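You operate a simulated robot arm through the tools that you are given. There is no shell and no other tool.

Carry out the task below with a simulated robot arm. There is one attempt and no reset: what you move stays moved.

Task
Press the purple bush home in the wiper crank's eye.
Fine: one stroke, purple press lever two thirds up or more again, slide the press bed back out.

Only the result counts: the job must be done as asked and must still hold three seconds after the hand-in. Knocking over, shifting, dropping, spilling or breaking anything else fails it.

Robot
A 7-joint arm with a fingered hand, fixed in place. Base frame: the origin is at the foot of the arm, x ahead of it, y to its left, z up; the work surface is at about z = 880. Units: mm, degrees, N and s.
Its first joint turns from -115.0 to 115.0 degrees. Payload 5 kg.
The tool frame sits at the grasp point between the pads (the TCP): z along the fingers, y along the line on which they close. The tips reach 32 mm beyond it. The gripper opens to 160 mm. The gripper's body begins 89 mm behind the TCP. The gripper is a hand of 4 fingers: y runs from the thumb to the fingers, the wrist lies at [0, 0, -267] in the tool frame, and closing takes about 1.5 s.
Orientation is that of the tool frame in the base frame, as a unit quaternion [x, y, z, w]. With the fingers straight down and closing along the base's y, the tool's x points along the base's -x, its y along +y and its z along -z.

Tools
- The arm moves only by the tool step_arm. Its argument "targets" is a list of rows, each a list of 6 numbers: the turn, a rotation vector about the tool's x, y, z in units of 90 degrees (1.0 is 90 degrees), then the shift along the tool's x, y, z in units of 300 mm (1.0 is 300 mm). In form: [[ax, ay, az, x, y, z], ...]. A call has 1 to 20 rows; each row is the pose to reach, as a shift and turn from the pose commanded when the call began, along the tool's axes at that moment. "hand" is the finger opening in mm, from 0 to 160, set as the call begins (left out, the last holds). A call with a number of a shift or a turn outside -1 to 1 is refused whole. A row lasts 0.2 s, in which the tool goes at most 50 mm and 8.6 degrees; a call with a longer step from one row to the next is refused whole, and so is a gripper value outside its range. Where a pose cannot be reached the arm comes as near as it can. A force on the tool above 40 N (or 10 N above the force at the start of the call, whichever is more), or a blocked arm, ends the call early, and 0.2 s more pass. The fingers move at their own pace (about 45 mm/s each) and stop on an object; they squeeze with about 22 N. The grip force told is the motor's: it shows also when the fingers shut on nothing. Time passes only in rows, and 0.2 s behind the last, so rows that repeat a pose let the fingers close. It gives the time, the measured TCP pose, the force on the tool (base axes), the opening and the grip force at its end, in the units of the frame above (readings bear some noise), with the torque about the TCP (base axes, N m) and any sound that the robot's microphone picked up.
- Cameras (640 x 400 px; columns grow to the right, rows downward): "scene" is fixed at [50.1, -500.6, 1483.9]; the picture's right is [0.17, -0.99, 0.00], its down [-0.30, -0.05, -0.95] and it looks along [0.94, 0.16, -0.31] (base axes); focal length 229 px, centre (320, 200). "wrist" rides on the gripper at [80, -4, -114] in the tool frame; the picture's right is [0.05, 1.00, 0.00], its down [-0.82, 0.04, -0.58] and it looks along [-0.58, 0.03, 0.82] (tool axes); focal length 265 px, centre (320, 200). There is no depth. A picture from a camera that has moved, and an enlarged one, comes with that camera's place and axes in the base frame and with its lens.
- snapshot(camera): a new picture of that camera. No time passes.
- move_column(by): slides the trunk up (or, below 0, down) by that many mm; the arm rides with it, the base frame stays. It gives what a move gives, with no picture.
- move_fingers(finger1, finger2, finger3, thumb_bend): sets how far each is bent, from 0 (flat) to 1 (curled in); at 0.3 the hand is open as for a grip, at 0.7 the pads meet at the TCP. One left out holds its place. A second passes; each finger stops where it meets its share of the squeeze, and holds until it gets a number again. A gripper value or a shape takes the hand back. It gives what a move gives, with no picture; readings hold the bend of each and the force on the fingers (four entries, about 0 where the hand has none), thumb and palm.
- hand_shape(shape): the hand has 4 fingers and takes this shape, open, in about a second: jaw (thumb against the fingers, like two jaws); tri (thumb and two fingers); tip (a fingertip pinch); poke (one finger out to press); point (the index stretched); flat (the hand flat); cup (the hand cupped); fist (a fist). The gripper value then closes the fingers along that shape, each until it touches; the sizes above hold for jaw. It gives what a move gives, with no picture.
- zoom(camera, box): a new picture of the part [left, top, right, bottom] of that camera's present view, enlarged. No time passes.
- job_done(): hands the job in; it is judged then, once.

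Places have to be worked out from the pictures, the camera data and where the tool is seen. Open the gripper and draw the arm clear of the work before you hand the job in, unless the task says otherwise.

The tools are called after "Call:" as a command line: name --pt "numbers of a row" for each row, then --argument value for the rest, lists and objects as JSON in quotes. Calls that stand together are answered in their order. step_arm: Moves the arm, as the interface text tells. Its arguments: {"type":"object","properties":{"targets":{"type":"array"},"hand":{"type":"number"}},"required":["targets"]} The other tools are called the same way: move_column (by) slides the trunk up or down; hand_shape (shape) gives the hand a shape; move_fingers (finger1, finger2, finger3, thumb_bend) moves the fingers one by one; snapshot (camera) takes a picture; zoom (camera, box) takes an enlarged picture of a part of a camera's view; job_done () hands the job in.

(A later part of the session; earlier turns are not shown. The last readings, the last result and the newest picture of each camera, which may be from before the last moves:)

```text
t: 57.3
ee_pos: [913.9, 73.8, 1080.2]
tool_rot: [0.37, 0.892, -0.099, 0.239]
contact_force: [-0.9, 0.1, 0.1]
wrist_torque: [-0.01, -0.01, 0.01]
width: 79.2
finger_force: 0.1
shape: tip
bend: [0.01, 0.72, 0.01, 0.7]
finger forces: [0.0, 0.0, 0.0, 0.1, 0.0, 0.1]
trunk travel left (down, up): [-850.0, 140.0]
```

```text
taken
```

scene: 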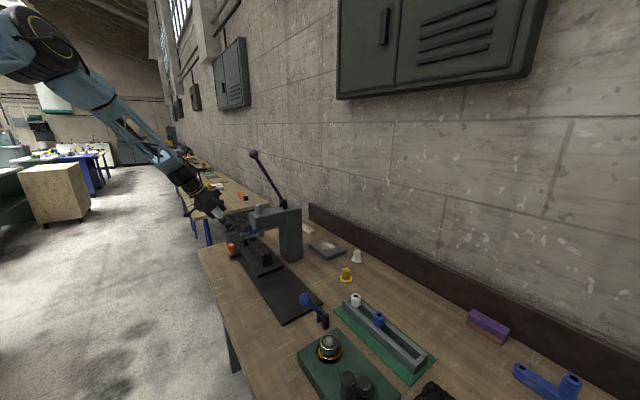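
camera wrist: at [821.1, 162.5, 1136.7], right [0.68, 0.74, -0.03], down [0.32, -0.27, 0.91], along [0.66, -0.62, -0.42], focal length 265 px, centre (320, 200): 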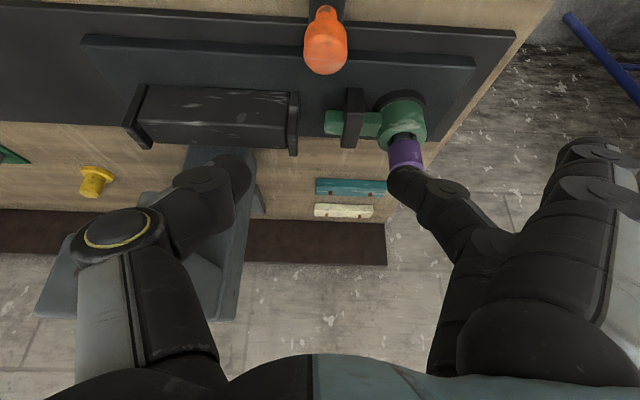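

This view is lined up with the rail: the knob is right ahead below the hand. I enlarge it to fix its position and height.

Call:
zoom --camera "wrist" --box '[261, 0, 389, 80]'

Call:
zoom --camera "scene" --box '[205, 200, 285, 250]'

```text
5.00 times, centred on (325, 40) of wrist
camera zoom: at [821.1, 162.5, 1136.7], right [0.68, 0.74, -0.03], down [0.32, -0.27, 0.91], along [0.66, -0.62, -0.42], focal length 1327 px, centre (295, 1000)
```

zoom: 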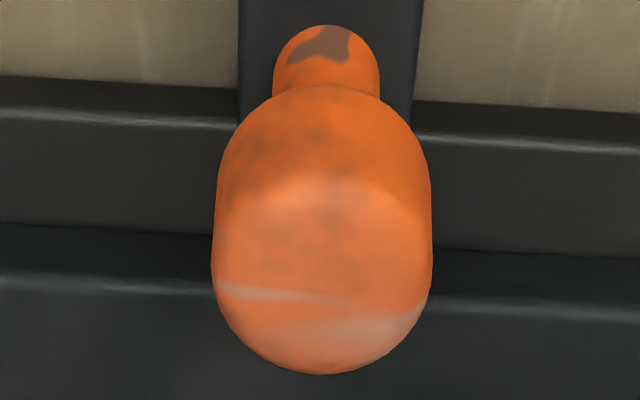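

```text
8.00 times, centred on (245, 225) of scene
camera zoom: at [50.1, -500.6, 1483.9], right [0.17, -0.99, 0.0], down [-0.3, -0.05, -0.95], along [0.94, 0.16, -0.31], focal length 1833 px, centre (920, 0)
```

zoom: 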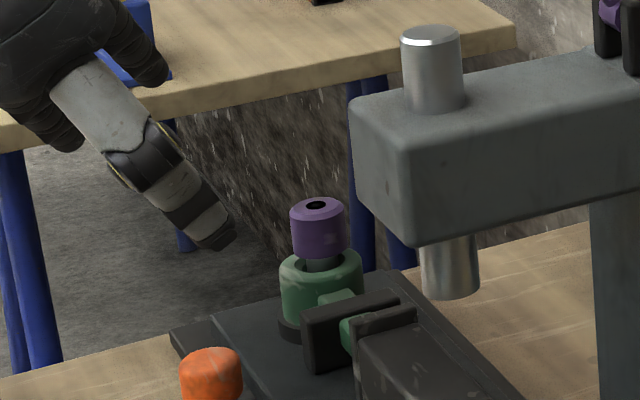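

The knob's axis is at about (924.5, 67) with its head about 34 mm across between z = 925 and 950. I lower the open pinch around the head.

Call:
step_arm --pt "0 0 0 0.04 0.005 0.073" --pt "0 0 0 0.08 0.005 0.147" --pt "0 0 0 0.12 0.005 0.22" --pt "0 0 0 0.15 0.005 0.28" --pt "0 0 0 0.18 0.0054 0.335" --pt "0 0 0 0.197 0.0054 0.367" --pt "0 0 0 0.197 0.0054 0.367"

Call:
snapshot --camera "wrist"

Call:
zoom --camera "scene" --box '[190, 200, 286, 260]'

```text
t: 58.9
ee_pos: [919.1, 74.6, 953.2]
tool_rot: [0.369, 0.893, -0.098, 0.24]
contact_force: [0.4, 0.3, 0.1]
wrist_torque: [0.0, 0.02, 0.0]
width: 79.3
finger_force: 0.1
shape: tip
bend: [0.01, 0.72, 0.01, 0.7]
finger forces: [0.0, 0.0, 0.0, 0.0, 0.0, 0.0]
trunk travel left (down, up): [-850.0, 140.0]
```

```text
taken
camera wrist: at [825.2, 161.8, 1011.9], right [0.67, 0.74, -0.03], down [0.33, -0.27, 0.91], along [0.66, -0.62, -0.42], focal length 265 px, centre (320, 200)
```

wrist: 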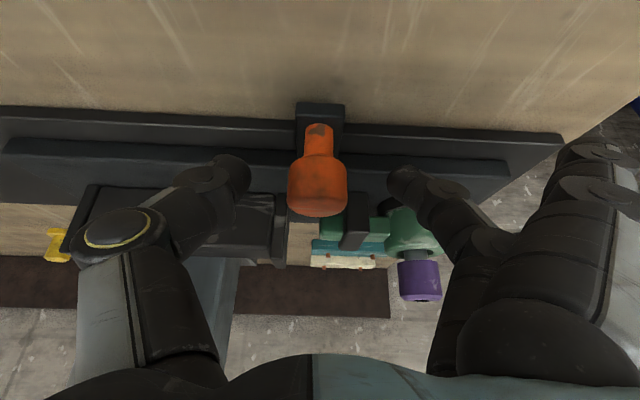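

```text
6.67 times, centred on (238, 230) of scene
camera zoom: at [50.1, -500.6, 1483.9], right [0.17, -0.99, 0.0], down [-0.3, -0.05, -0.95], along [0.94, 0.16, -0.31], focal length 1528 px, centre (867, 0)
```

zoom: 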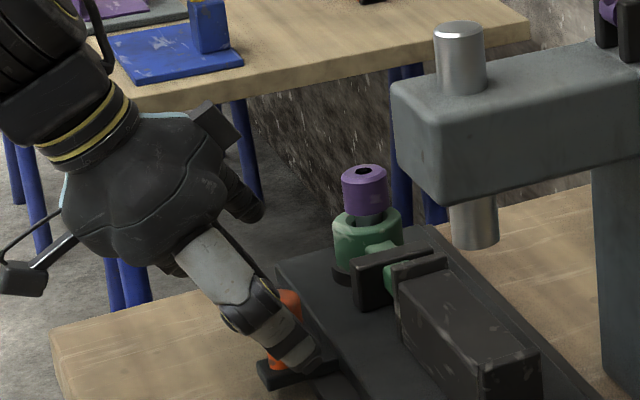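

The knob's head sits midway between thumb and finger. I close on it.

Call:
step_arm --pt "0 0 0 0 0 0" --pt "0 0 0 0 0 0" --pt "0 0 0 0 0 0" --pt "0 0 0 0 0 0" --pt "0 0 0 0 0 0" --pt "0 0 0 0 0 0" --pt "0 0 0 0 0 0" --hand 15

Call:
snapshot --camera "wrist"

```text
t: 60.5
ee_pos: [918.8, 73.7, 953.8]
tool_rot: [0.369, 0.893, -0.099, 0.239]
contact_force: [0.0, -3.3, -2.1]
wrist_torque: [-0.01, -0.04, -0.03]
width: 26.7
finger_force: 22.4
shape: tip
bend: [0.27, 0.73, 0.27, 0.7]
finger forces: [0.1, 18.9, 0.1, 0.0, 21.0, 0.0]
trunk travel left (down, up): [-850.0, 140.0]
```

```text
taken
camera wrist: at [825.3, 161.2, 1011.8], right [0.67, 0.74, -0.03], down [0.33, -0.27, 0.91], along [0.66, -0.62, -0.42], focal length 265 px, centre (320, 200)
```

wrist: 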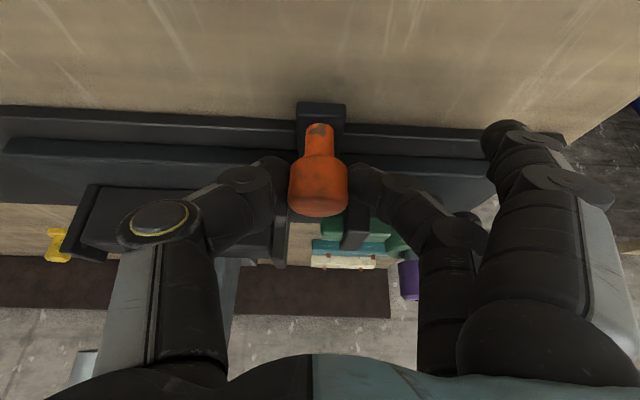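

Gripped. I try a first small slide of 15 mm along the rail (tool -y) to see that the bed moves and how hard it drags.

Call:
step_arm --pt "0 0 0 0 -0.01 0" --pt "0 0 0 0 -0.02 0" --pt "0 0 0 0 -0.035 0" --pt "0 0 0 0 -0.05 0" --pt "0 0 0 0 -0.05 0"

Call:
snapshot --camera "wrist"

Call:
zoom --camera "scene" --box '[190, 200, 286, 260]'

```text
t: 61.7
ee_pos: [907.4, 63.5, 954.7]
tool_rot: [0.37, 0.892, -0.099, 0.239]
contact_force: [5.5, -2.1, -1.0]
wrist_torque: [-0.01, -0.15, 0.02]
width: 26.2
finger_force: 22.5
shape: tip
bend: [0.28, 0.72, 0.28, 0.7]
finger forces: [0.0, 22.6, 0.0, 0.0, 20.6, 0.1]
trunk travel left (down, up): [-850.0, 140.0]
```

```text
taken
camera wrist: at [814.9, 151.1, 1011.8], right [0.67, 0.74, -0.03], down [0.33, -0.27, 0.91], along [0.66, -0.62, -0.42], focal length 265 px, centre (320, 200)
```

wrist: 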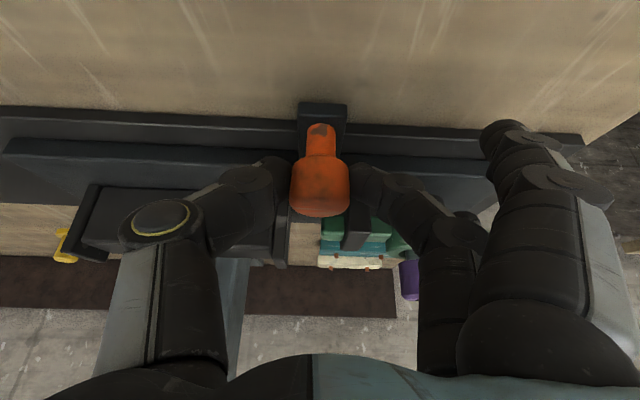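

```text
6.67 times, centred on (238, 230) of scene
camera zoom: at [50.1, -500.6, 1483.9], right [0.17, -0.99, 0.0], down [-0.3, -0.05, -0.95], along [0.94, 0.16, -0.31], focal length 1528 px, centre (867, 0)
```

zoom: 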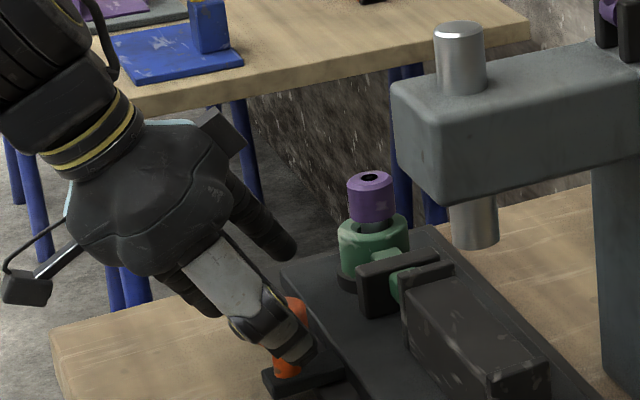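

The bed slides with only about 5 N and the bush stays upright. I continue sliding at a gentle pace, 170 mm further.

Call:
step_arm --pt "0 0 0 0 -0.02 0" --pt "0 0 0 0 -0.05 0" --pt "0 0 0 0 -0.085 0" --pt "0 0 0 0 -0.12 0" --pt "0 0 0 0 -0.155 0" --pt "0 0 0 0 -0.19 0" --pt "0 0 0 0 -0.225 0" --pt "0 0 0 0 -0.26 0" --pt "0 0 0 0 -0.295 0" --pt "0 0 0 0 -0.33 0" --pt "0 0 0 0 -0.365 0" --pt "0 0 0 0 -0.4 0" --pt "0 0 0 0 -0.435 0" --pt "0 0 0 0 -0.47 0" --pt "0 0 0 0 -0.505 0" --pt "0 0 0 0 -0.54 0" --pt "0 0 0 0 -0.56 0" --pt "0 0 0 0 -0.567 0" --pt "0 0 0 0 -0.567 0"

Call:
snapshot --camera "wrist"

Call:
snapshot --camera "scene"

Call:
zoom --camera "scene" --box '[210, 200, 338, 280]'

```text
t: 65.7
ee_pos: [787.1, -57.5, 954.3]
tool_rot: [0.369, 0.892, -0.1, 0.24]
contact_force: [3.4, -0.9, 0.7]
wrist_torque: [0.08, -0.1, 0.03]
width: 26.0
finger_force: 21.3
shape: tip
bend: [0.28, 0.72, 0.28, 0.7]
finger forces: [0.0, 22.4, 0.0, 0.0, 20.6, 0.1]
trunk travel left (down, up): [-850.0, 140.0]
```

```text
taken
camera wrist: at [694.7, 30.5, 1011.7], right [0.67, 0.74, -0.03], down [0.33, -0.27, 0.91], along [0.66, -0.62, -0.42], focal length 265 px, centre (320, 200)
```

wrist: 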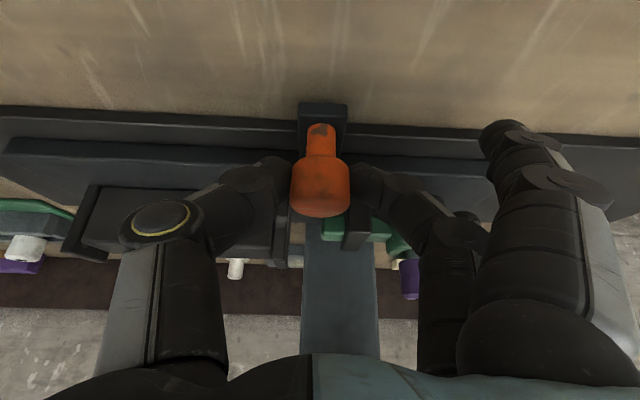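

```text
taken
```

scene: 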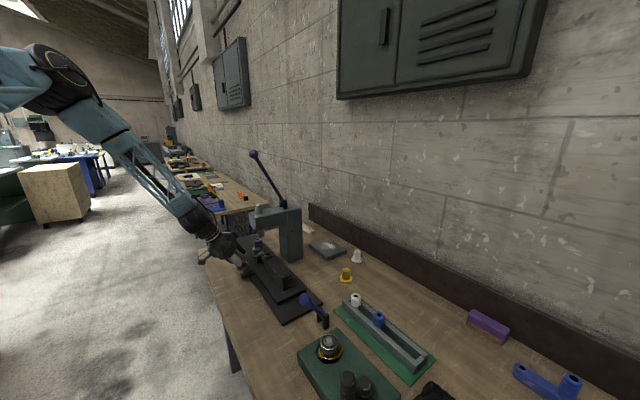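

```text
5.00 times, centred on (274, 240) of scene
camera zoom: at [50.1, -500.6, 1483.9], right [0.17, -0.99, 0.0], down [-0.3, -0.05, -0.95], along [0.94, 0.16, -0.31], focal length 1146 px, centre (550, 0)
```

zoom: 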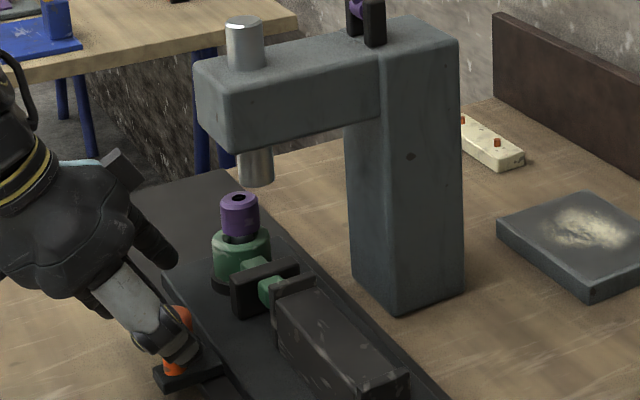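

185 mm done; about 55 mm remain by my estimate. I go 40 mm further, slowing down, then look at the alignment under the ram.

Call:
step_arm --pt "0 0 0 0 -0.02 0" --pt "0 0 0 0 -0.04 0" --pt "0 0 0 0 -0.06 0" --pt "0 0 0 0 -0.08 0" --pt "0 0 0 0 -0.1 0" --pt "0 0 0 0 -0.12 0" --pt "0 0 0 0 -0.133 0" --pt "0 0 0 0 -0.133 0"

Call:
zoom --camera "scene" --box '[225, 205, 289, 245]'

Call:
zoom --camera "scene" --box '[250, 250, 346, 330]'

```text
t: 67.5
ee_pos: [759.9, -85.6, 954.1]
tool_rot: [0.37, 0.893, -0.099, 0.238]
contact_force: [3.1, 0.0, 6.0]
wrist_torque: [0.01, -0.14, 0.02]
width: 26.2
finger_force: 21.8
shape: tip
bend: [0.28, 0.72, 0.28, 0.7]
finger forces: [0.1, 22.6, 0.1, 0.1, 21.2, 0.0]
trunk travel left (down, up): [-850.0, 140.0]
```

```text
10.00 times, centred on (257, 225) of scene
camera zoom: at [50.1, -500.6, 1483.9], right [0.17, -0.99, 0.0], down [-0.3, -0.05, -0.95], along [0.94, 0.16, -0.31], focal length 2292 px, centre (950, -50)
```

zoom: 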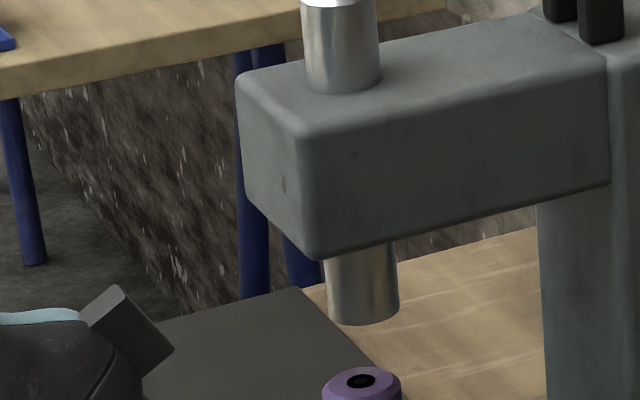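

```text
5.00 times, centred on (298, 290) of scene
camera zoom: at [50.1, -500.6, 1483.9], right [0.17, -0.99, 0.0], down [-0.3, -0.05, -0.95], along [0.94, 0.16, -0.31], focal length 1146 px, centre (430, -250)
```

zoom: 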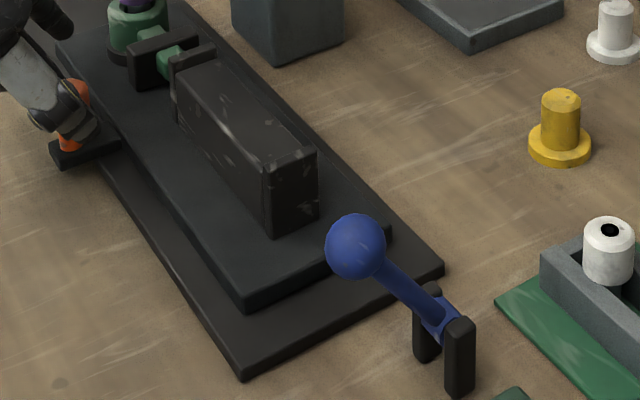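

The bush is nearly under the ram; the small blue lever stands at about (563, -372), clear of the bed's end. I continue in 2 mm rows for 10 mm and watch for a stop.

Call:
step_arm --pt "0 0 0 0 -0.007 0" --pt "0 0 0 0 -0.014 0" --pt "0 0 0 0 -0.021 0" --pt "0 0 0 0 -0.028 0" --pt "0 0 0 0 -0.033 0" --pt "0 0 0 0 -0.033 0"

Call:
zoom --camera "scene" --box '[225, 215, 289, 255]'

Call:
snapshot --camera "wrist"

```text
t: 68.9
ee_pos: [751.7, -93.7, 952.8]
tool_rot: [0.37, 0.892, -0.1, 0.239]
contact_force: [4.4, -3.1, 8.6]
wrist_torque: [-0.04, -0.14, 0.03]
width: 26.4
finger_force: 22.3
shape: tip
bend: [0.28, 0.72, 0.28, 0.7]
finger forces: [0.0, 22.8, 0.0, 0.0, 22.6, 0.1]
trunk travel left (down, up): [-850.0, 140.0]
```

```text
10.00 times, centred on (257, 235) of scene
camera zoom: at [50.1, -500.6, 1483.9], right [0.17, -0.99, 0.0], down [-0.3, -0.05, -0.95], along [0.94, 0.16, -0.31], focal length 2292 px, centre (950, -150)
```

zoom: 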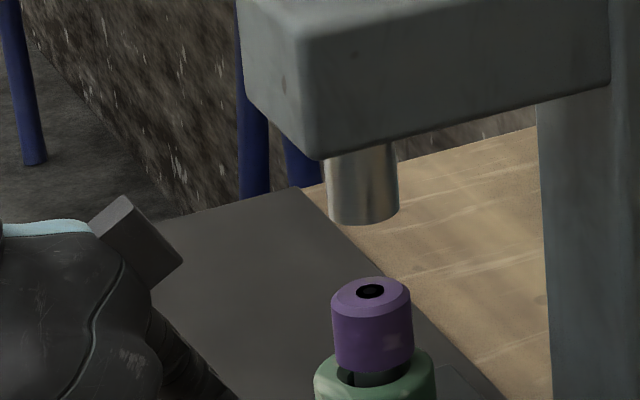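

```text
taken
camera wrist: at [659.0, -5.1, 1011.2], right [0.67, 0.74, -0.03], down [0.32, -0.27, 0.91], along [0.66, -0.62, -0.42], focal length 265 px, centre (320, 200)
```

wrist: 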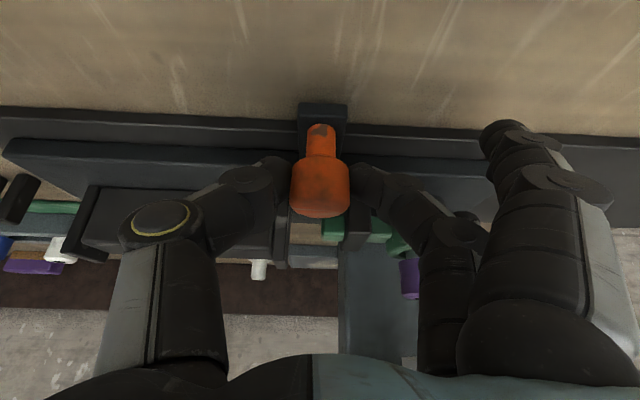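

By the picture the bush is about under the ram, but no stop has been felt yet. I nudge on in 1 mm rows for 5 mm to find whether the bed has an end stop.

Call:
step_arm --pt "0 0 0 0 -0.0033 0" --pt "0 0 0 0 -0.0067 0" --pt "0 0 0 0 -0.01 0" --pt "0 0 0 0 -0.0133 0" --pt "0 0 0 0 -0.0167 0" --pt "0 0 0 0 -0.0167 0"

Call:
zoom --camera "scene" --box '[225, 215, 289, 255]'

```text
t: 70.3
ee_pos: [749.1, -95.2, 954.2]
tool_rot: [0.369, 0.893, -0.099, 0.239]
contact_force: [3.9, -4.8, 3.1]
wrist_torque: [-0.02, -0.15, -0.01]
width: 26.4
finger_force: 22.2
shape: tip
bend: [0.28, 0.72, 0.28, 0.7]
finger forces: [0.1, 22.3, 0.0, 0.1, 22.6, 0.0]
trunk travel left (down, up): [-850.0, 140.0]
```

```text
10.00 times, centred on (257, 235) of scene
camera zoom: at [50.1, -500.6, 1483.9], right [0.17, -0.99, 0.0], down [-0.3, -0.05, -0.95], along [0.94, 0.16, -0.31], focal length 2292 px, centre (950, -150)
```

zoom: 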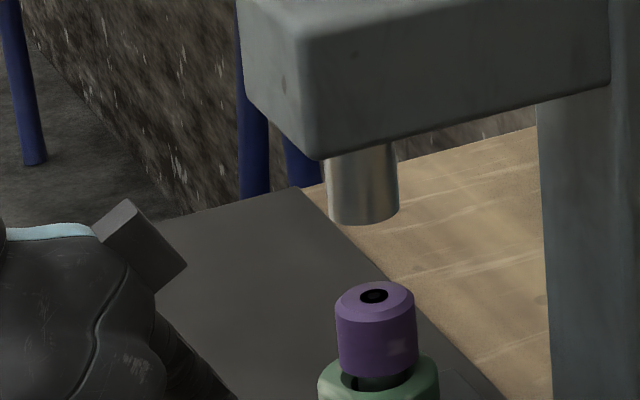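

The picture now suggests I may be a few mm past centre, and still no stop. I want an exact check square to the rail, so I release the knob, back off and place the wrist camera facing ram and bush from the robot's side.

Call:
step_arm --pt "0 0 0 0 0 0" --pt "0 0 0 0 0 0" --pt "0 0 0 0 0 0" --pt "0 0 0 0 0 0" --pt "0 0 0 0 0 0" --hand 80

Call:
step_arm --pt "0 0 0 0 0 -0.05" --pt "0 0 0 0 0 -0.12" --pt "0 0 0 0 0 -0.22" --pt "0 0 0 0 0 -0.333" --pt "0 0 0 0 0 -0.333"

Call:
snapshot --camera "wrist"

Call:
zoom --camera "scene" --box '[210, 200, 338, 280]'

```text
t: 71.5
ee_pos: [748.5, -97.2, 953.9]
tool_rot: [0.37, 0.892, -0.099, 0.238]
contact_force: [0.6, 0.5, -0.1]
wrist_torque: [0.01, -0.02, 0.03]
width: 79.1
finger_force: 0.0
shape: tip
bend: [0.01, 0.72, 0.01, 0.7]
finger forces: [0.1, 0.0, 0.0, 0.1, 0.1, 0.0]
trunk travel left (down, up): [-850.0, 140.0]
```

```text
t: 72.7
ee_pos: [711.9, -61.1, 1040.9]
tool_rot: [0.37, 0.892, -0.099, 0.239]
contact_force: [-0.2, -0.6, 0.1]
wrist_torque: [0.01, 0.03, -0.03]
width: 79.5
finger_force: 0.0
shape: tip
bend: [0.01, 0.72, 0.01, 0.7]
finger forces: [0.0, 0.0, 0.0, 0.0, 0.1, 0.1]
trunk travel left (down, up): [-850.0, 140.0]
```

```text
taken
camera wrist: at [619.8, 27.0, 1098.8], right [0.67, 0.74, -0.03], down [0.33, -0.27, 0.91], along [0.66, -0.62, -0.42], focal length 265 px, centre (320, 200)
```

wrist: 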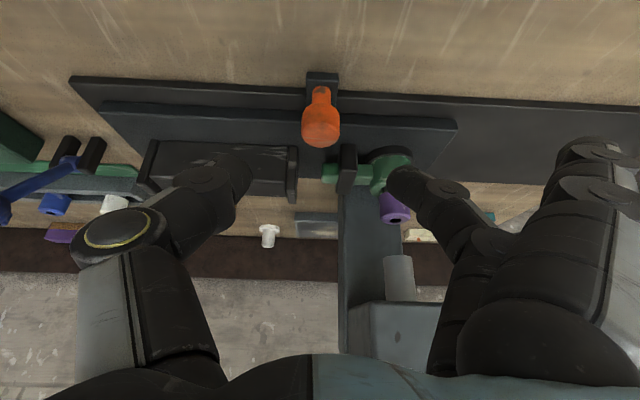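

```text
5.00 times, centred on (274, 240) of scene
camera zoom: at [50.1, -500.6, 1483.9], right [0.17, -0.99, 0.0], down [-0.3, -0.05, -0.95], along [0.94, 0.16, -0.31], focal length 1146 px, centre (550, 0)
```

zoom: 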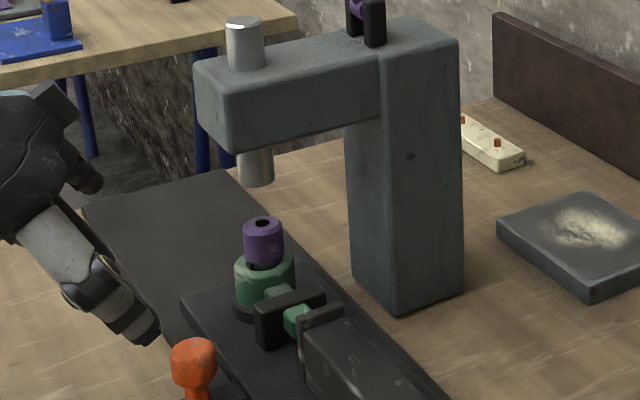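

The bed stays put when released. I shift 92 mm along the rail with the hand wide open, so the ram and bush come into the middle of the view.

Call:
step_arm --pt "0 0 0 -0.03 0.08 -0.01" --pt "0 0 0 -0.06 0.16 -0.02" --pt "0 0 0 -0.09 0.24 -0.025" --pt "0 0 0 -0.115 0.306 -0.03" --pt "0 0 0 -0.115 0.306 -0.03" --pt "0 0 0 -0.115 0.306 -0.03" --hand 160

Call:
snapshot --camera "wrist"

Call:
zoom --camera "wrist" --box '[240, 130, 400, 230]'

```text
t: 74.1
ee_pos: [796.2, -11.6, 1065.0]
tool_rot: [0.37, 0.892, -0.099, 0.239]
contact_force: [0.1, 0.5, 0.7]
wrist_torque: [-0.01, 0.0, -0.01]
width: 159.6
finger_force: 0.0
shape: tip
bend: [0.01, 0.3, 0.01, 0.3]
finger forces: [0.1, 0.0, 0.0, 0.0, 0.1, 0.0]
trunk travel left (down, up): [-850.0, 140.0]
```

```text
taken
camera wrist: at [703.4, 76.2, 1121.6], right [0.67, 0.74, -0.03], down [0.33, -0.27, 0.91], along [0.66, -0.62, -0.42], focal length 265 px, centre (320, 200)
```

wrist: 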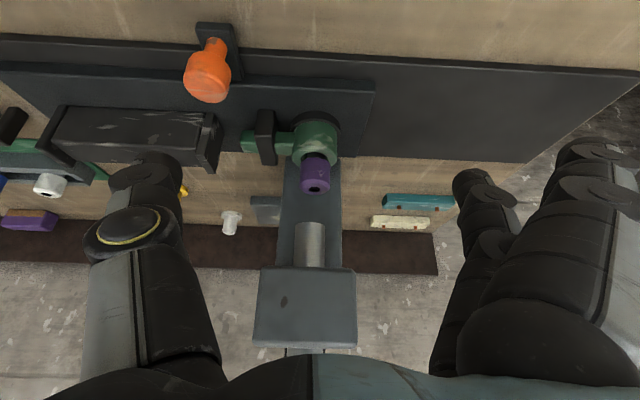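

```text
4.00 times, centred on (320, 180) of wrist
camera zoom: at [703.4, 76.2, 1121.6], right [0.67, 0.74, -0.03], down [0.33, -0.27, 0.91], along [0.66, -0.62, -0.42], focal length 1062 px, centre (320, 280)
```

zoom: 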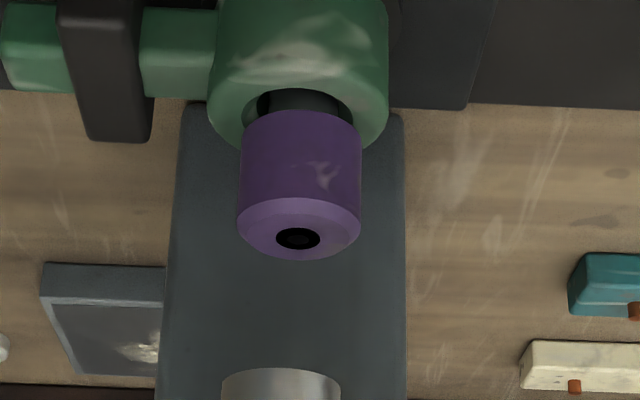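

From square-on, the ram's bottom appears about 12 px left of the line straight above the bush, meaning the bed needs about 3 mm more. I zoom in to measure this properly.

Call:
zoom --camera "wrist" --box '[280, 150, 344, 190]'

Call:
zoom --camera "wrist" --box '[280, 215, 344, 255]'

Call:
zoom --camera "wrist" --box '[240, 100, 368, 180]'

```text
10.00 times, centred on (312, 170) of wrist
camera zoom: at [703.4, 76.2, 1121.6], right [0.67, 0.74, -0.03], down [0.33, -0.27, 0.91], along [0.66, -0.62, -0.42], focal length 2654 px, centre (400, 500)
```

zoom: 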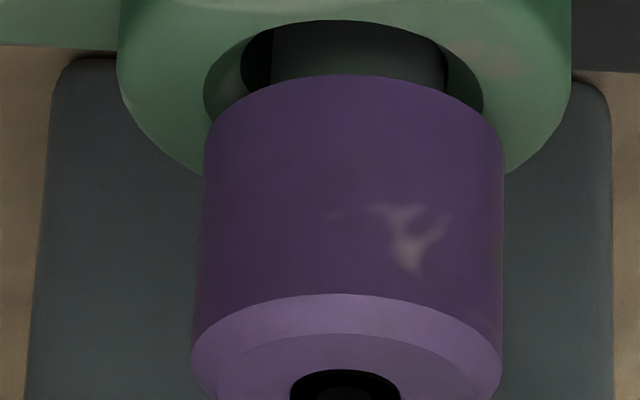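

```text
10.00 times, centred on (312, 235) of wrist
camera zoom: at [703.4, 76.2, 1121.6], right [0.67, 0.74, -0.03], down [0.33, -0.27, 0.91], along [0.66, -0.62, -0.42], focal length 2654 px, centre (400, -150)
```

zoom: 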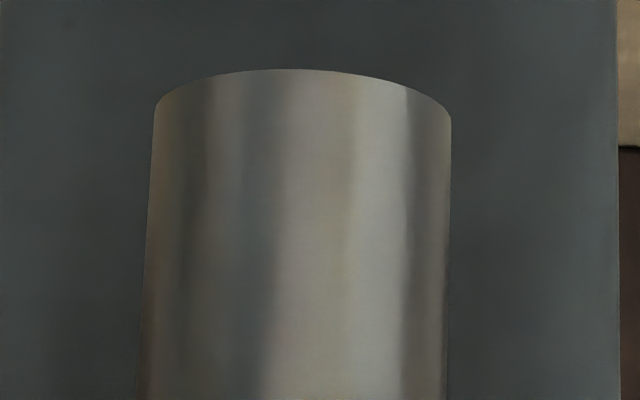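

```text
5.00 times, centred on (304, 140) of wrist
camera zoom: at [703.4, 76.2, 1121.6], right [0.67, 0.74, -0.03], down [0.33, -0.27, 0.91], along [0.66, -0.62, -0.42], focal length 1327 px, centre (400, 500)
```

zoom: 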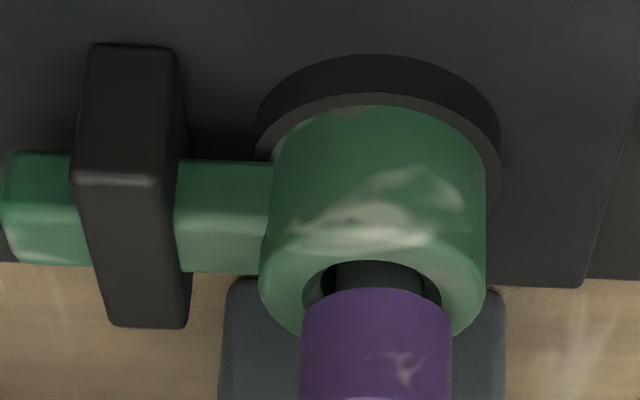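

The bush stands vertical but sits about 1.3 mm to one side in its bore, and the eye's axis is about 1.4 mm short of the ram's axis. I check the sideways alignment from the scene camera now that the hand is clear.

Call:
zoom --camera "scene" --box '[243, 225, 283, 255]'

Call:
zoom --camera "scene" --box '[240, 198, 288, 240]'

```text
13.33 times, centred on (263, 240) of scene
camera zoom: at [50.1, -500.6, 1483.9], right [0.17, -0.99, 0.0], down [-0.3, -0.05, -0.95], along [0.94, 0.16, -0.31], focal length 3056 px, centre (1080, -333)
```

zoom: 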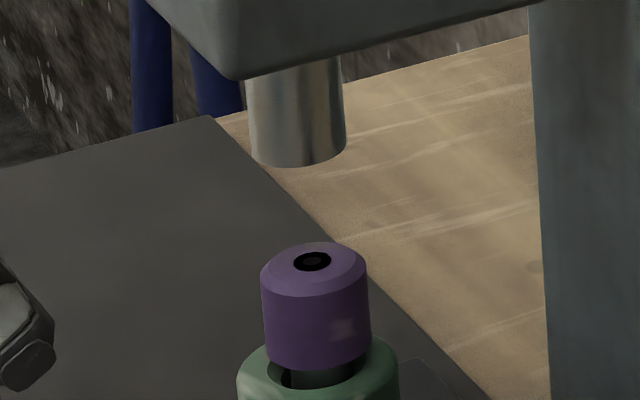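

```text
9.52 times, centred on (264, 219) of scene
camera zoom: at [50.1, -500.6, 1483.9], right [0.17, -0.99, 0.0], down [-0.3, -0.05, -0.95], along [0.94, 0.16, -0.31], focal length 2182 px, centre (853, 19)
```

zoom: 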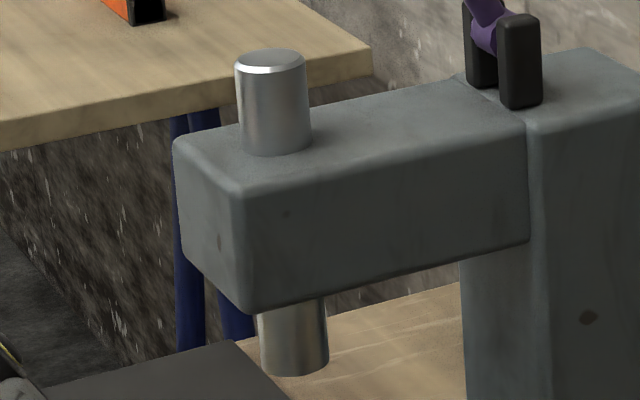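

The eye is aligned sideways within about 1 mm; the bed just needs about 1.5 mm more. I go back to the knob by the same path, aiming 1.5 mm further along the rail.

Call:
step_arm --pt "0 0 0 0.03 -0.08 0.01" --pt "0 0 0 0.06 -0.16 0.02" --pt "0 0 0 0.09 -0.24 0.025" --pt "0 0 0 0.115 -0.311 0.03" --pt "0 0 0 0.115 -0.311 0.03" --pt "0 0 0 0.115 -0.311 0.03" --pt "0 0 0 0.115 -0.311 0.12" --pt "0 0 0 0.115 -0.311 0.21" --pt "0 0 0 0.115 -0.311 0.29" --pt "0 0 0 0.115 -0.311 0.34" --pt "0 0 0 0.115 -0.311 0.363" --pt "0 0 0 0.115 -0.311 0.363" --hand 80

Call:
snapshot --camera "wrist"

```text
t: 76.7
ee_pos: [746.4, -96.4, 952.8]
tool_rot: [0.369, 0.893, -0.099, 0.239]
contact_force: [-0.4, -0.1, 0.6]
wrist_torque: [0.0, -0.02, -0.05]
width: 80.8
finger_force: 0.0
shape: tip
bend: [0.01, 0.72, 0.01, 0.7]
finger forces: [0.1, 0.0, 0.1, 0.1, 0.0, 0.0]
trunk travel left (down, up): [-850.0, 140.0]
```

```text
taken
camera wrist: at [653.6, -8.8, 1010.6], right [0.67, 0.74, -0.03], down [0.33, -0.27, 0.91], along [0.66, -0.62, -0.42], focal length 265 px, centre (320, 200)
```

wrist: 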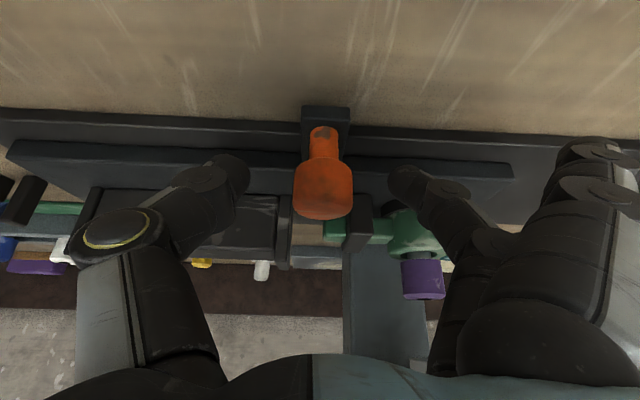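

The knob is about 1.4 mm to the +rail side of the hand's centre, so closing and centring on it will give the wanted shift. I close.

Call:
step_arm --pt "0 0 0 0 0 0" --pt "0 0 0 0 0 0" --pt "0 0 0 0 0 0" --pt "0 0 0 0 0 0" --pt "0 0 0 0 0 0" --pt "0 0 0 0 0 0" --pt "0 0 0 0 -0.002 0" --pt "0 0 0 0 -0.002 0" --hand 15

Call:
snapshot --camera "wrist"

Call:
zoom --camera "scene" --box '[243, 225, 283, 255]'

```text
t: 78.5
ee_pos: [746.9, -96.3, 953.3]
tool_rot: [0.369, 0.893, -0.099, 0.239]
contact_force: [0.6, 0.4, -0.8]
wrist_torque: [0.04, -0.05, -0.06]
width: 27.6
finger_force: 21.7
shape: tip
bend: [0.28, 0.73, 0.28, 0.7]
finger forces: [0.1, 20.4, 0.0, 0.0, 18.6, 0.1]
trunk travel left (down, up): [-850.0, 140.0]
```

```text
taken
camera wrist: at [654.1, -9.1, 1010.5], right [0.67, 0.74, -0.03], down [0.33, -0.27, 0.91], along [0.66, -0.62, -0.42], focal length 265 px, centre (320, 200)
```

wrist: 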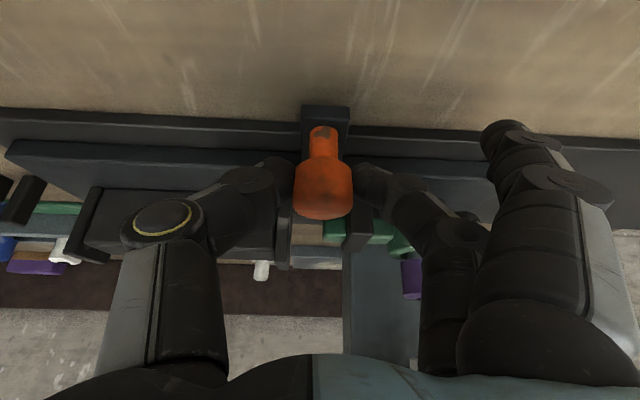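

```text
13.33 times, centred on (263, 240) of scene
camera zoom: at [50.1, -500.6, 1483.9], right [0.17, -0.99, 0.0], down [-0.3, -0.05, -0.95], along [0.94, 0.16, -0.31], focal length 3056 px, centre (1080, -333)
```

zoom: 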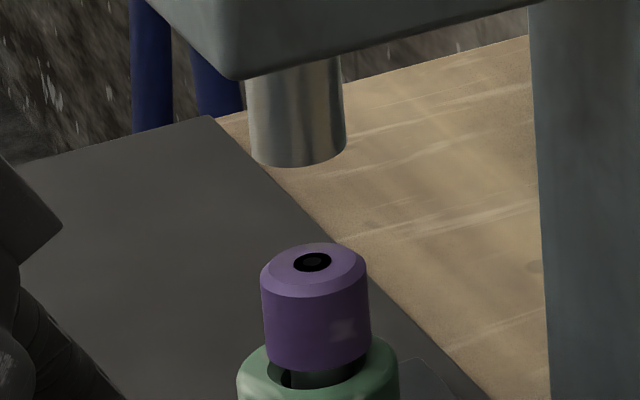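

The bed did not follow that; the fingers yielded instead. I push a further 2 mm and compare.

Call:
step_arm --pt "0 0 0 0 -0.003 0" --pt "0 0 0 0 -0.006 0" --pt "0 0 0 0 -0.007 0" --pt "0 0 0 0 -0.007 0"

Call:
zoom --camera "scene" --box '[243, 225, 283, 255]'

Call:
snapshot --camera "wrist"

```text
t: 79.5
ee_pos: [746.5, -96.9, 953.3]
tool_rot: [0.369, 0.893, -0.099, 0.239]
contact_force: [2.5, 1.9, -4.2]
wrist_torque: [0.15, -0.07, -0.01]
width: 27.2
finger_force: 22.1
shape: tip
bend: [0.28, 0.73, 0.28, 0.7]
finger forces: [0.0, 21.5, 0.0, 0.1, 18.1, 0.0]
trunk travel left (down, up): [-850.0, 140.0]
```

```text
13.33 times, centred on (263, 240) of scene
camera zoom: at [50.1, -500.6, 1483.9], right [0.17, -0.99, 0.0], down [-0.3, -0.05, -0.95], along [0.94, 0.16, -0.31], focal length 3056 px, centre (1080, -333)
```

zoom: 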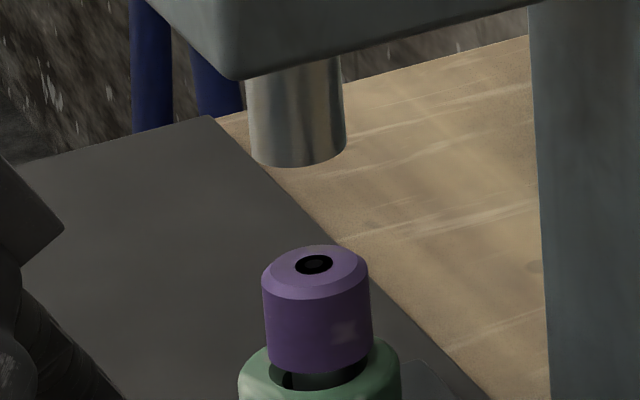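

```text
taken
camera wrist: at [653.1, -10.2, 1010.7], right [0.67, 0.74, -0.03], down [0.33, -0.27, 0.91], along [0.66, -0.62, -0.42], focal length 265 px, centre (320, 200)
```

wrist: 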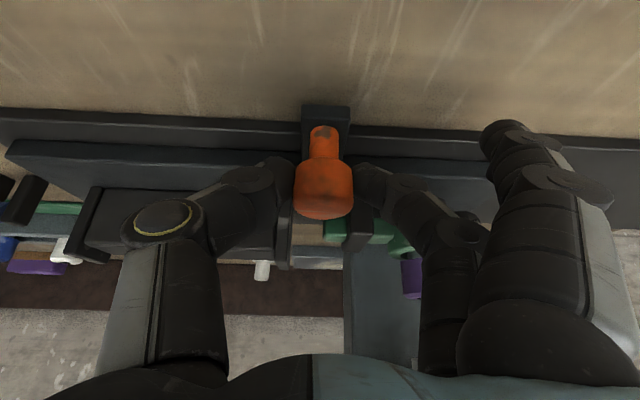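

The bed moved about 2 mm this time. I release, back off, and verify the alignment again from the square-on view.

Call:
step_arm --pt "0 0 0 0 0 0" --pt "0 0 0 0 0 0" --pt "0 0 0 0 0 0" --pt "0 0 0 0 0 0" --pt "0 0 0 0 0 0" --hand 80

Call:
step_arm --pt "0 0 0 0 0 -0.05" --pt "0 0 0 0 0 -0.12" --pt "0 0 0 0 0 -0.22" --pt "0 0 0 0 0 -0.333" --pt "0 0 0 -0.03 0.08 -0.343" --pt "0 0 0 -0.06 0.16 -0.353" --pt "0 0 0 -0.09 0.24 -0.358" --pt "0 0 0 -0.115 0.32 -0.363" --pt "0 0 0 -0.115 0.32 -0.363"

Call:
snapshot --camera "wrist"

Call:
zoom --camera "wrist" --box '[272, 150, 352, 200]'

Call:
zoom --camera "wrist" --box '[272, 200, 352, 250]'

```text
t: 80.7
ee_pos: [745.5, -98.7, 953.4]
tool_rot: [0.37, 0.892, -0.099, 0.239]
contact_force: [-0.2, 0.1, -0.3]
wrist_torque: [0.02, -0.02, -0.01]
width: 79.2
finger_force: 0.0
shape: tip
bend: [0.01, 0.72, 0.01, 0.7]
finger forces: [0.0, 0.1, 0.1, 0.1, 0.0, 0.0]
trunk travel left (down, up): [-850.0, 140.0]
```

```text
t: 82.7
ee_pos: [795.6, -14.5, 1065.7]
tool_rot: [0.37, 0.892, -0.099, 0.239]
contact_force: [-0.9, -0.4, 0.0]
wrist_torque: [0.02, 0.03, -0.01]
width: 79.2
finger_force: 0.1
shape: tip
bend: [0.01, 0.72, 0.01, 0.7]
finger forces: [0.0, 0.1, 0.1, 0.0, 0.1, 0.0]
trunk travel left (down, up): [-850.0, 140.0]
```

```text
taken
camera wrist: at [701.8, 73.7, 1123.7], right [0.67, 0.74, -0.03], down [0.33, -0.27, 0.91], along [0.66, -0.62, -0.42], focal length 265 px, centre (320, 200)
```

wrist: 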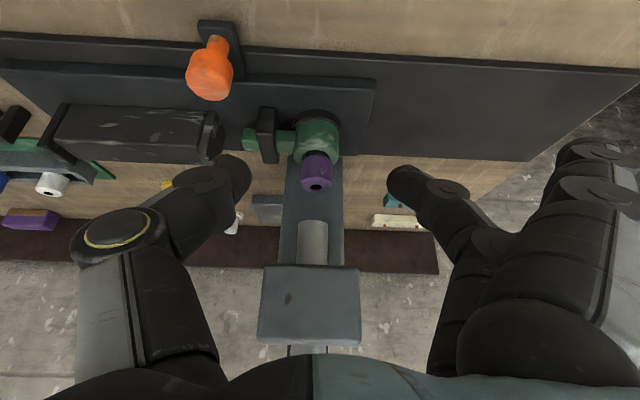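

```text
8.00 times, centred on (312, 175) of wrist
camera zoom: at [701.8, 73.7, 1123.7], right [0.67, 0.74, -0.03], down [0.33, -0.27, 0.91], along [0.66, -0.62, -0.42], focal length 2123 px, centre (384, 400)
```

zoom: 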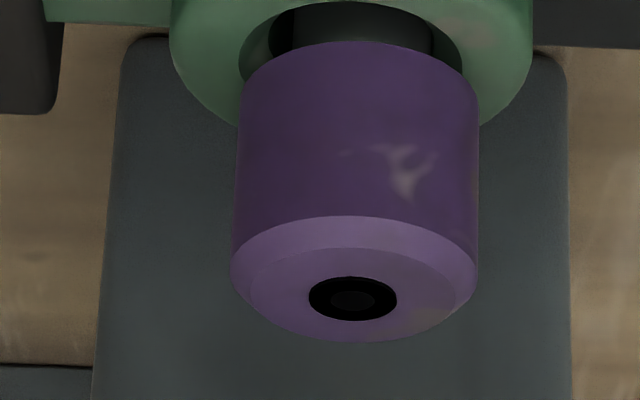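

```text
8.00 times, centred on (312, 225) of wrist
camera zoom: at [701.8, 73.7, 1123.7], right [0.67, 0.74, -0.03], down [0.33, -0.27, 0.91], along [0.66, -0.62, -0.42], focal length 2123 px, centre (384, 0)
```

zoom: 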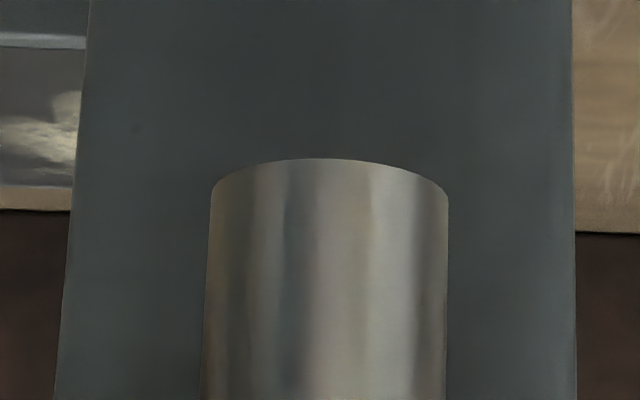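

Measured again, the eye's axis is within about 0.3 mm of the ram's axis along the rail, so the bed is placed. Next comes the lever: I back off and rise on the robot's side to look at its ball at close range.

Call:
step_arm --pt "0 0 0 0.06 0 -0.033" --pt "0 0 0 0.114 0 -0.066" --pt "0 0 0 0.047 0 -0.181" --pt "0 0 0 -0.02 0 -0.297" --pt "0 0 0 -0.086 0 -0.412" --pt "0 0 0 -0.153 0 -0.528" --pt "0 0 0 -0.22 0 -0.643" --pt "0 0 0 -0.286 0 -0.759" --pt "0 0 0 -0.353 0 -0.874" --pt "0 0 0 -0.353 0 -0.874"

Call:
step_arm --pt "0 0 0 -0.053 0 -0.09" --pt "0 0 0 -0.107 0 -0.183" --pt "0 0 0 -0.16 0 -0.277" --pt "0 0 0 -0.16 0 -0.277"

Call:
snapshot --camera "wrist"

Call:
snapshot --camera "scene"

```text
t: 84.9
ee_pos: [769.4, 15.0, 1343.1]
tool_rot: [0.369, 0.893, -0.099, 0.239]
contact_force: [0.1, 0.2, -0.5]
wrist_torque: [-0.01, 0.02, -0.03]
width: 79.2
finger_force: 0.1
shape: tip
bend: [0.01, 0.72, 0.01, 0.7]
finger forces: [0.0, 0.1, 0.1, 0.0, 0.1, 0.0]
trunk travel left (down, up): [-850.0, 140.0]
```

```text
t: 85.9
ee_pos: [768.8, 13.5, 1438.8]
tool_rot: [0.369, 0.893, -0.1, 0.239]
contact_force: [0.5, 0.3, 0.5]
wrist_torque: [-0.02, 0.05, 0.0]
width: 79.3
finger_force: 0.1
shape: tip
bend: [0.01, 0.72, 0.01, 0.7]
finger forces: [0.0, 0.0, 0.0, 0.0, 0.0, 0.1]
trunk travel left (down, up): [-850.0, 140.0]
```

```text
taken
camera wrist: at [675.1, 101.6, 1496.8], right [0.67, 0.74, -0.03], down [0.33, -0.26, 0.91], along [0.66, -0.62, -0.42], focal length 265 px, centre (320, 200)
```

wrist: 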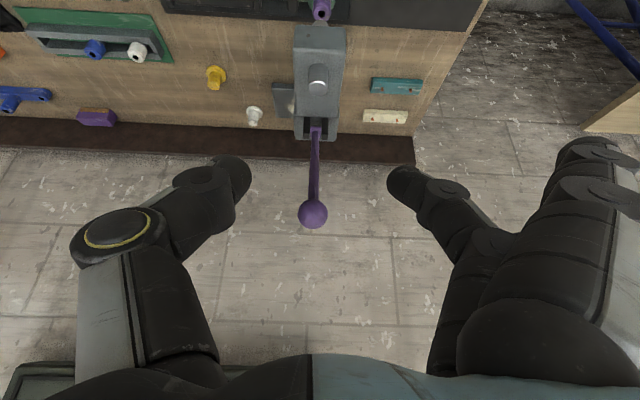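

```text
taken
```

scene: 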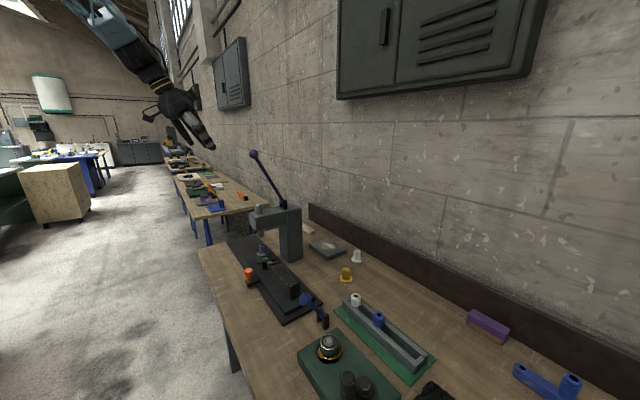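

The ball triangulates to (881, -102, 1383) and the lever swings in the vertical plane square to the rail. I enlarge the ball and pivot to refine the geometry.

Call:
zoom --camera "wrist" --box '[265, 90, 361, 150]'

Call:
zoom --camera "wrist" --box '[265, 180, 361, 240]'

Call:
zoom --camera "scene" --box '[240, 140, 304, 220]'

```text
6.67 times, centred on (313, 120) of wrist
camera zoom: at [675.1, 101.6, 1496.8], right [0.67, 0.74, -0.03], down [0.33, -0.26, 0.91], along [0.66, -0.62, -0.42], focal length 1769 px, centre (367, 733)
```

zoom: 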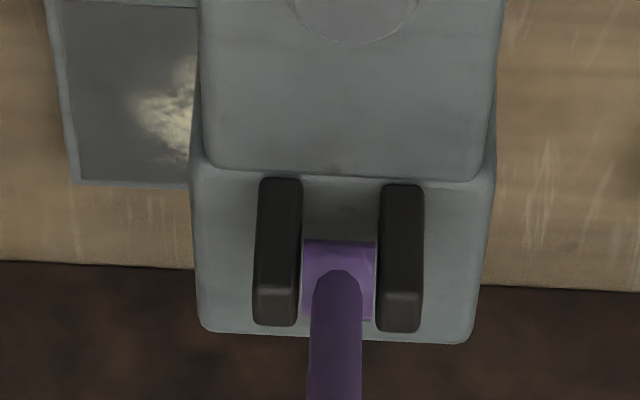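

```text
6.67 times, centred on (313, 210) of wrist
camera zoom: at [675.1, 101.6, 1496.8], right [0.67, 0.74, -0.03], down [0.33, -0.26, 0.91], along [0.66, -0.62, -0.42], focal length 1769 px, centre (367, 133)
```

zoom: 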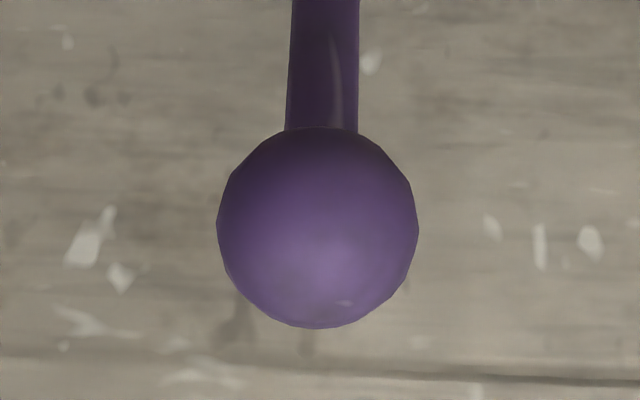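

```text
5.00 times, centred on (272, 180) of scene
camera zoom: at [50.1, -500.6, 1483.9], right [0.17, -0.99, 0.0], down [-0.3, -0.05, -0.95], along [0.94, 0.16, -0.31], focal length 1146 px, centre (560, 300)
```

zoom: 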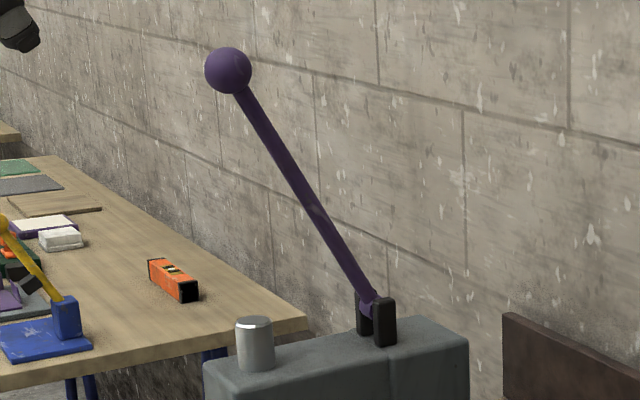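

Geometry: pivot at about (959, -180, 1170), lever length 239 mm, now 62 degrees up; the ball is 35 mm across and will travel in the plane square to the rail. I take the jaw shape (all fingers, to wrap the ball) with 100 mm opening and come in above it.

Call:
hand_shape --shape "jaw"

Call:
step_arm --pt "0 0 0 -0.08 -0.002 0.016" --pt "0 0 0 -0.16 -0.004 0.032" --pt "0 0 0 -0.24 -0.006 0.048" --pt "0 0 0 -0.32 -0.007 0.064" --pt "0 0 0 -0.377 -0.0075 0.079" --pt "0 0 0 -0.377 -0.0075 0.079" --hand 100

Call:
snapshot --camera "wrist"

Call:
zoom --camera "scene" --box '[190, 90, 318, 170]'

```text
t: 86.8
ee_pos: [767.0, 12.6, 1439.9]
tool_rot: [0.37, 0.892, -0.099, 0.239]
contact_force: [-0.5, -0.2, 0.4]
wrist_torque: [-0.02, 0.02, 0.03]
width: 160.0
finger_force: 0.1
shape: jaw
bend: [0.3, 0.3, 0.3, 0.3]
finger forces: [0.0, 0.1, 0.0, 0.0, 0.0, 0.1]
trunk travel left (down, up): [-850.0, 140.0]
```

```text
t: 88.2
ee_pos: [844.3, -64.0, 1477.5]
tool_rot: [0.369, 0.893, -0.099, 0.239]
contact_force: [0.3, 0.4, 0.0]
wrist_torque: [0.0, -0.03, 0.01]
width: 100.4
finger_force: 0.0
shape: jaw
bend: [0.7, 0.7, 0.7, 0.68]
finger forces: [0.0, 0.0, 0.1, 0.1, 0.0, 0.0]
trunk travel left (down, up): [-850.0, 140.0]
```

```text
taken
camera wrist: at [750.8, 23.8, 1535.4], right [0.67, 0.74, -0.03], down [0.33, -0.27, 0.91], along [0.66, -0.62, -0.42], focal length 265 px, centre (320, 200)
```

wrist: 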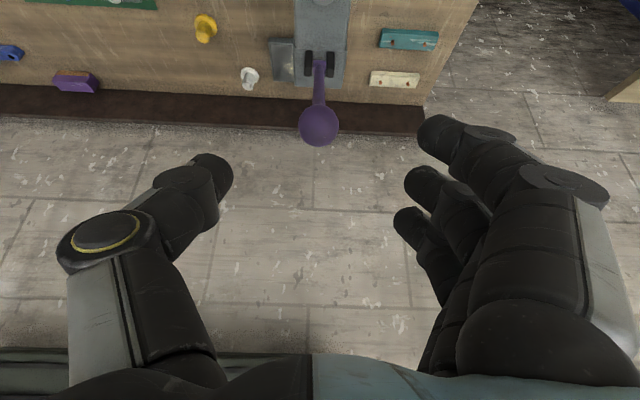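

```text
5.00 times, centred on (254, 130) of scene
camera zoom: at [50.1, -500.6, 1483.9], right [0.17, -0.99, 0.0], down [-0.3, -0.05, -0.95], along [0.94, 0.16, -0.31], focal length 1146 px, centre (650, 550)
```

zoom: 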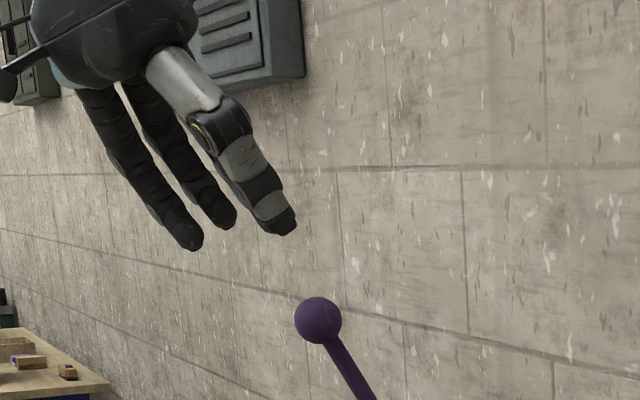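

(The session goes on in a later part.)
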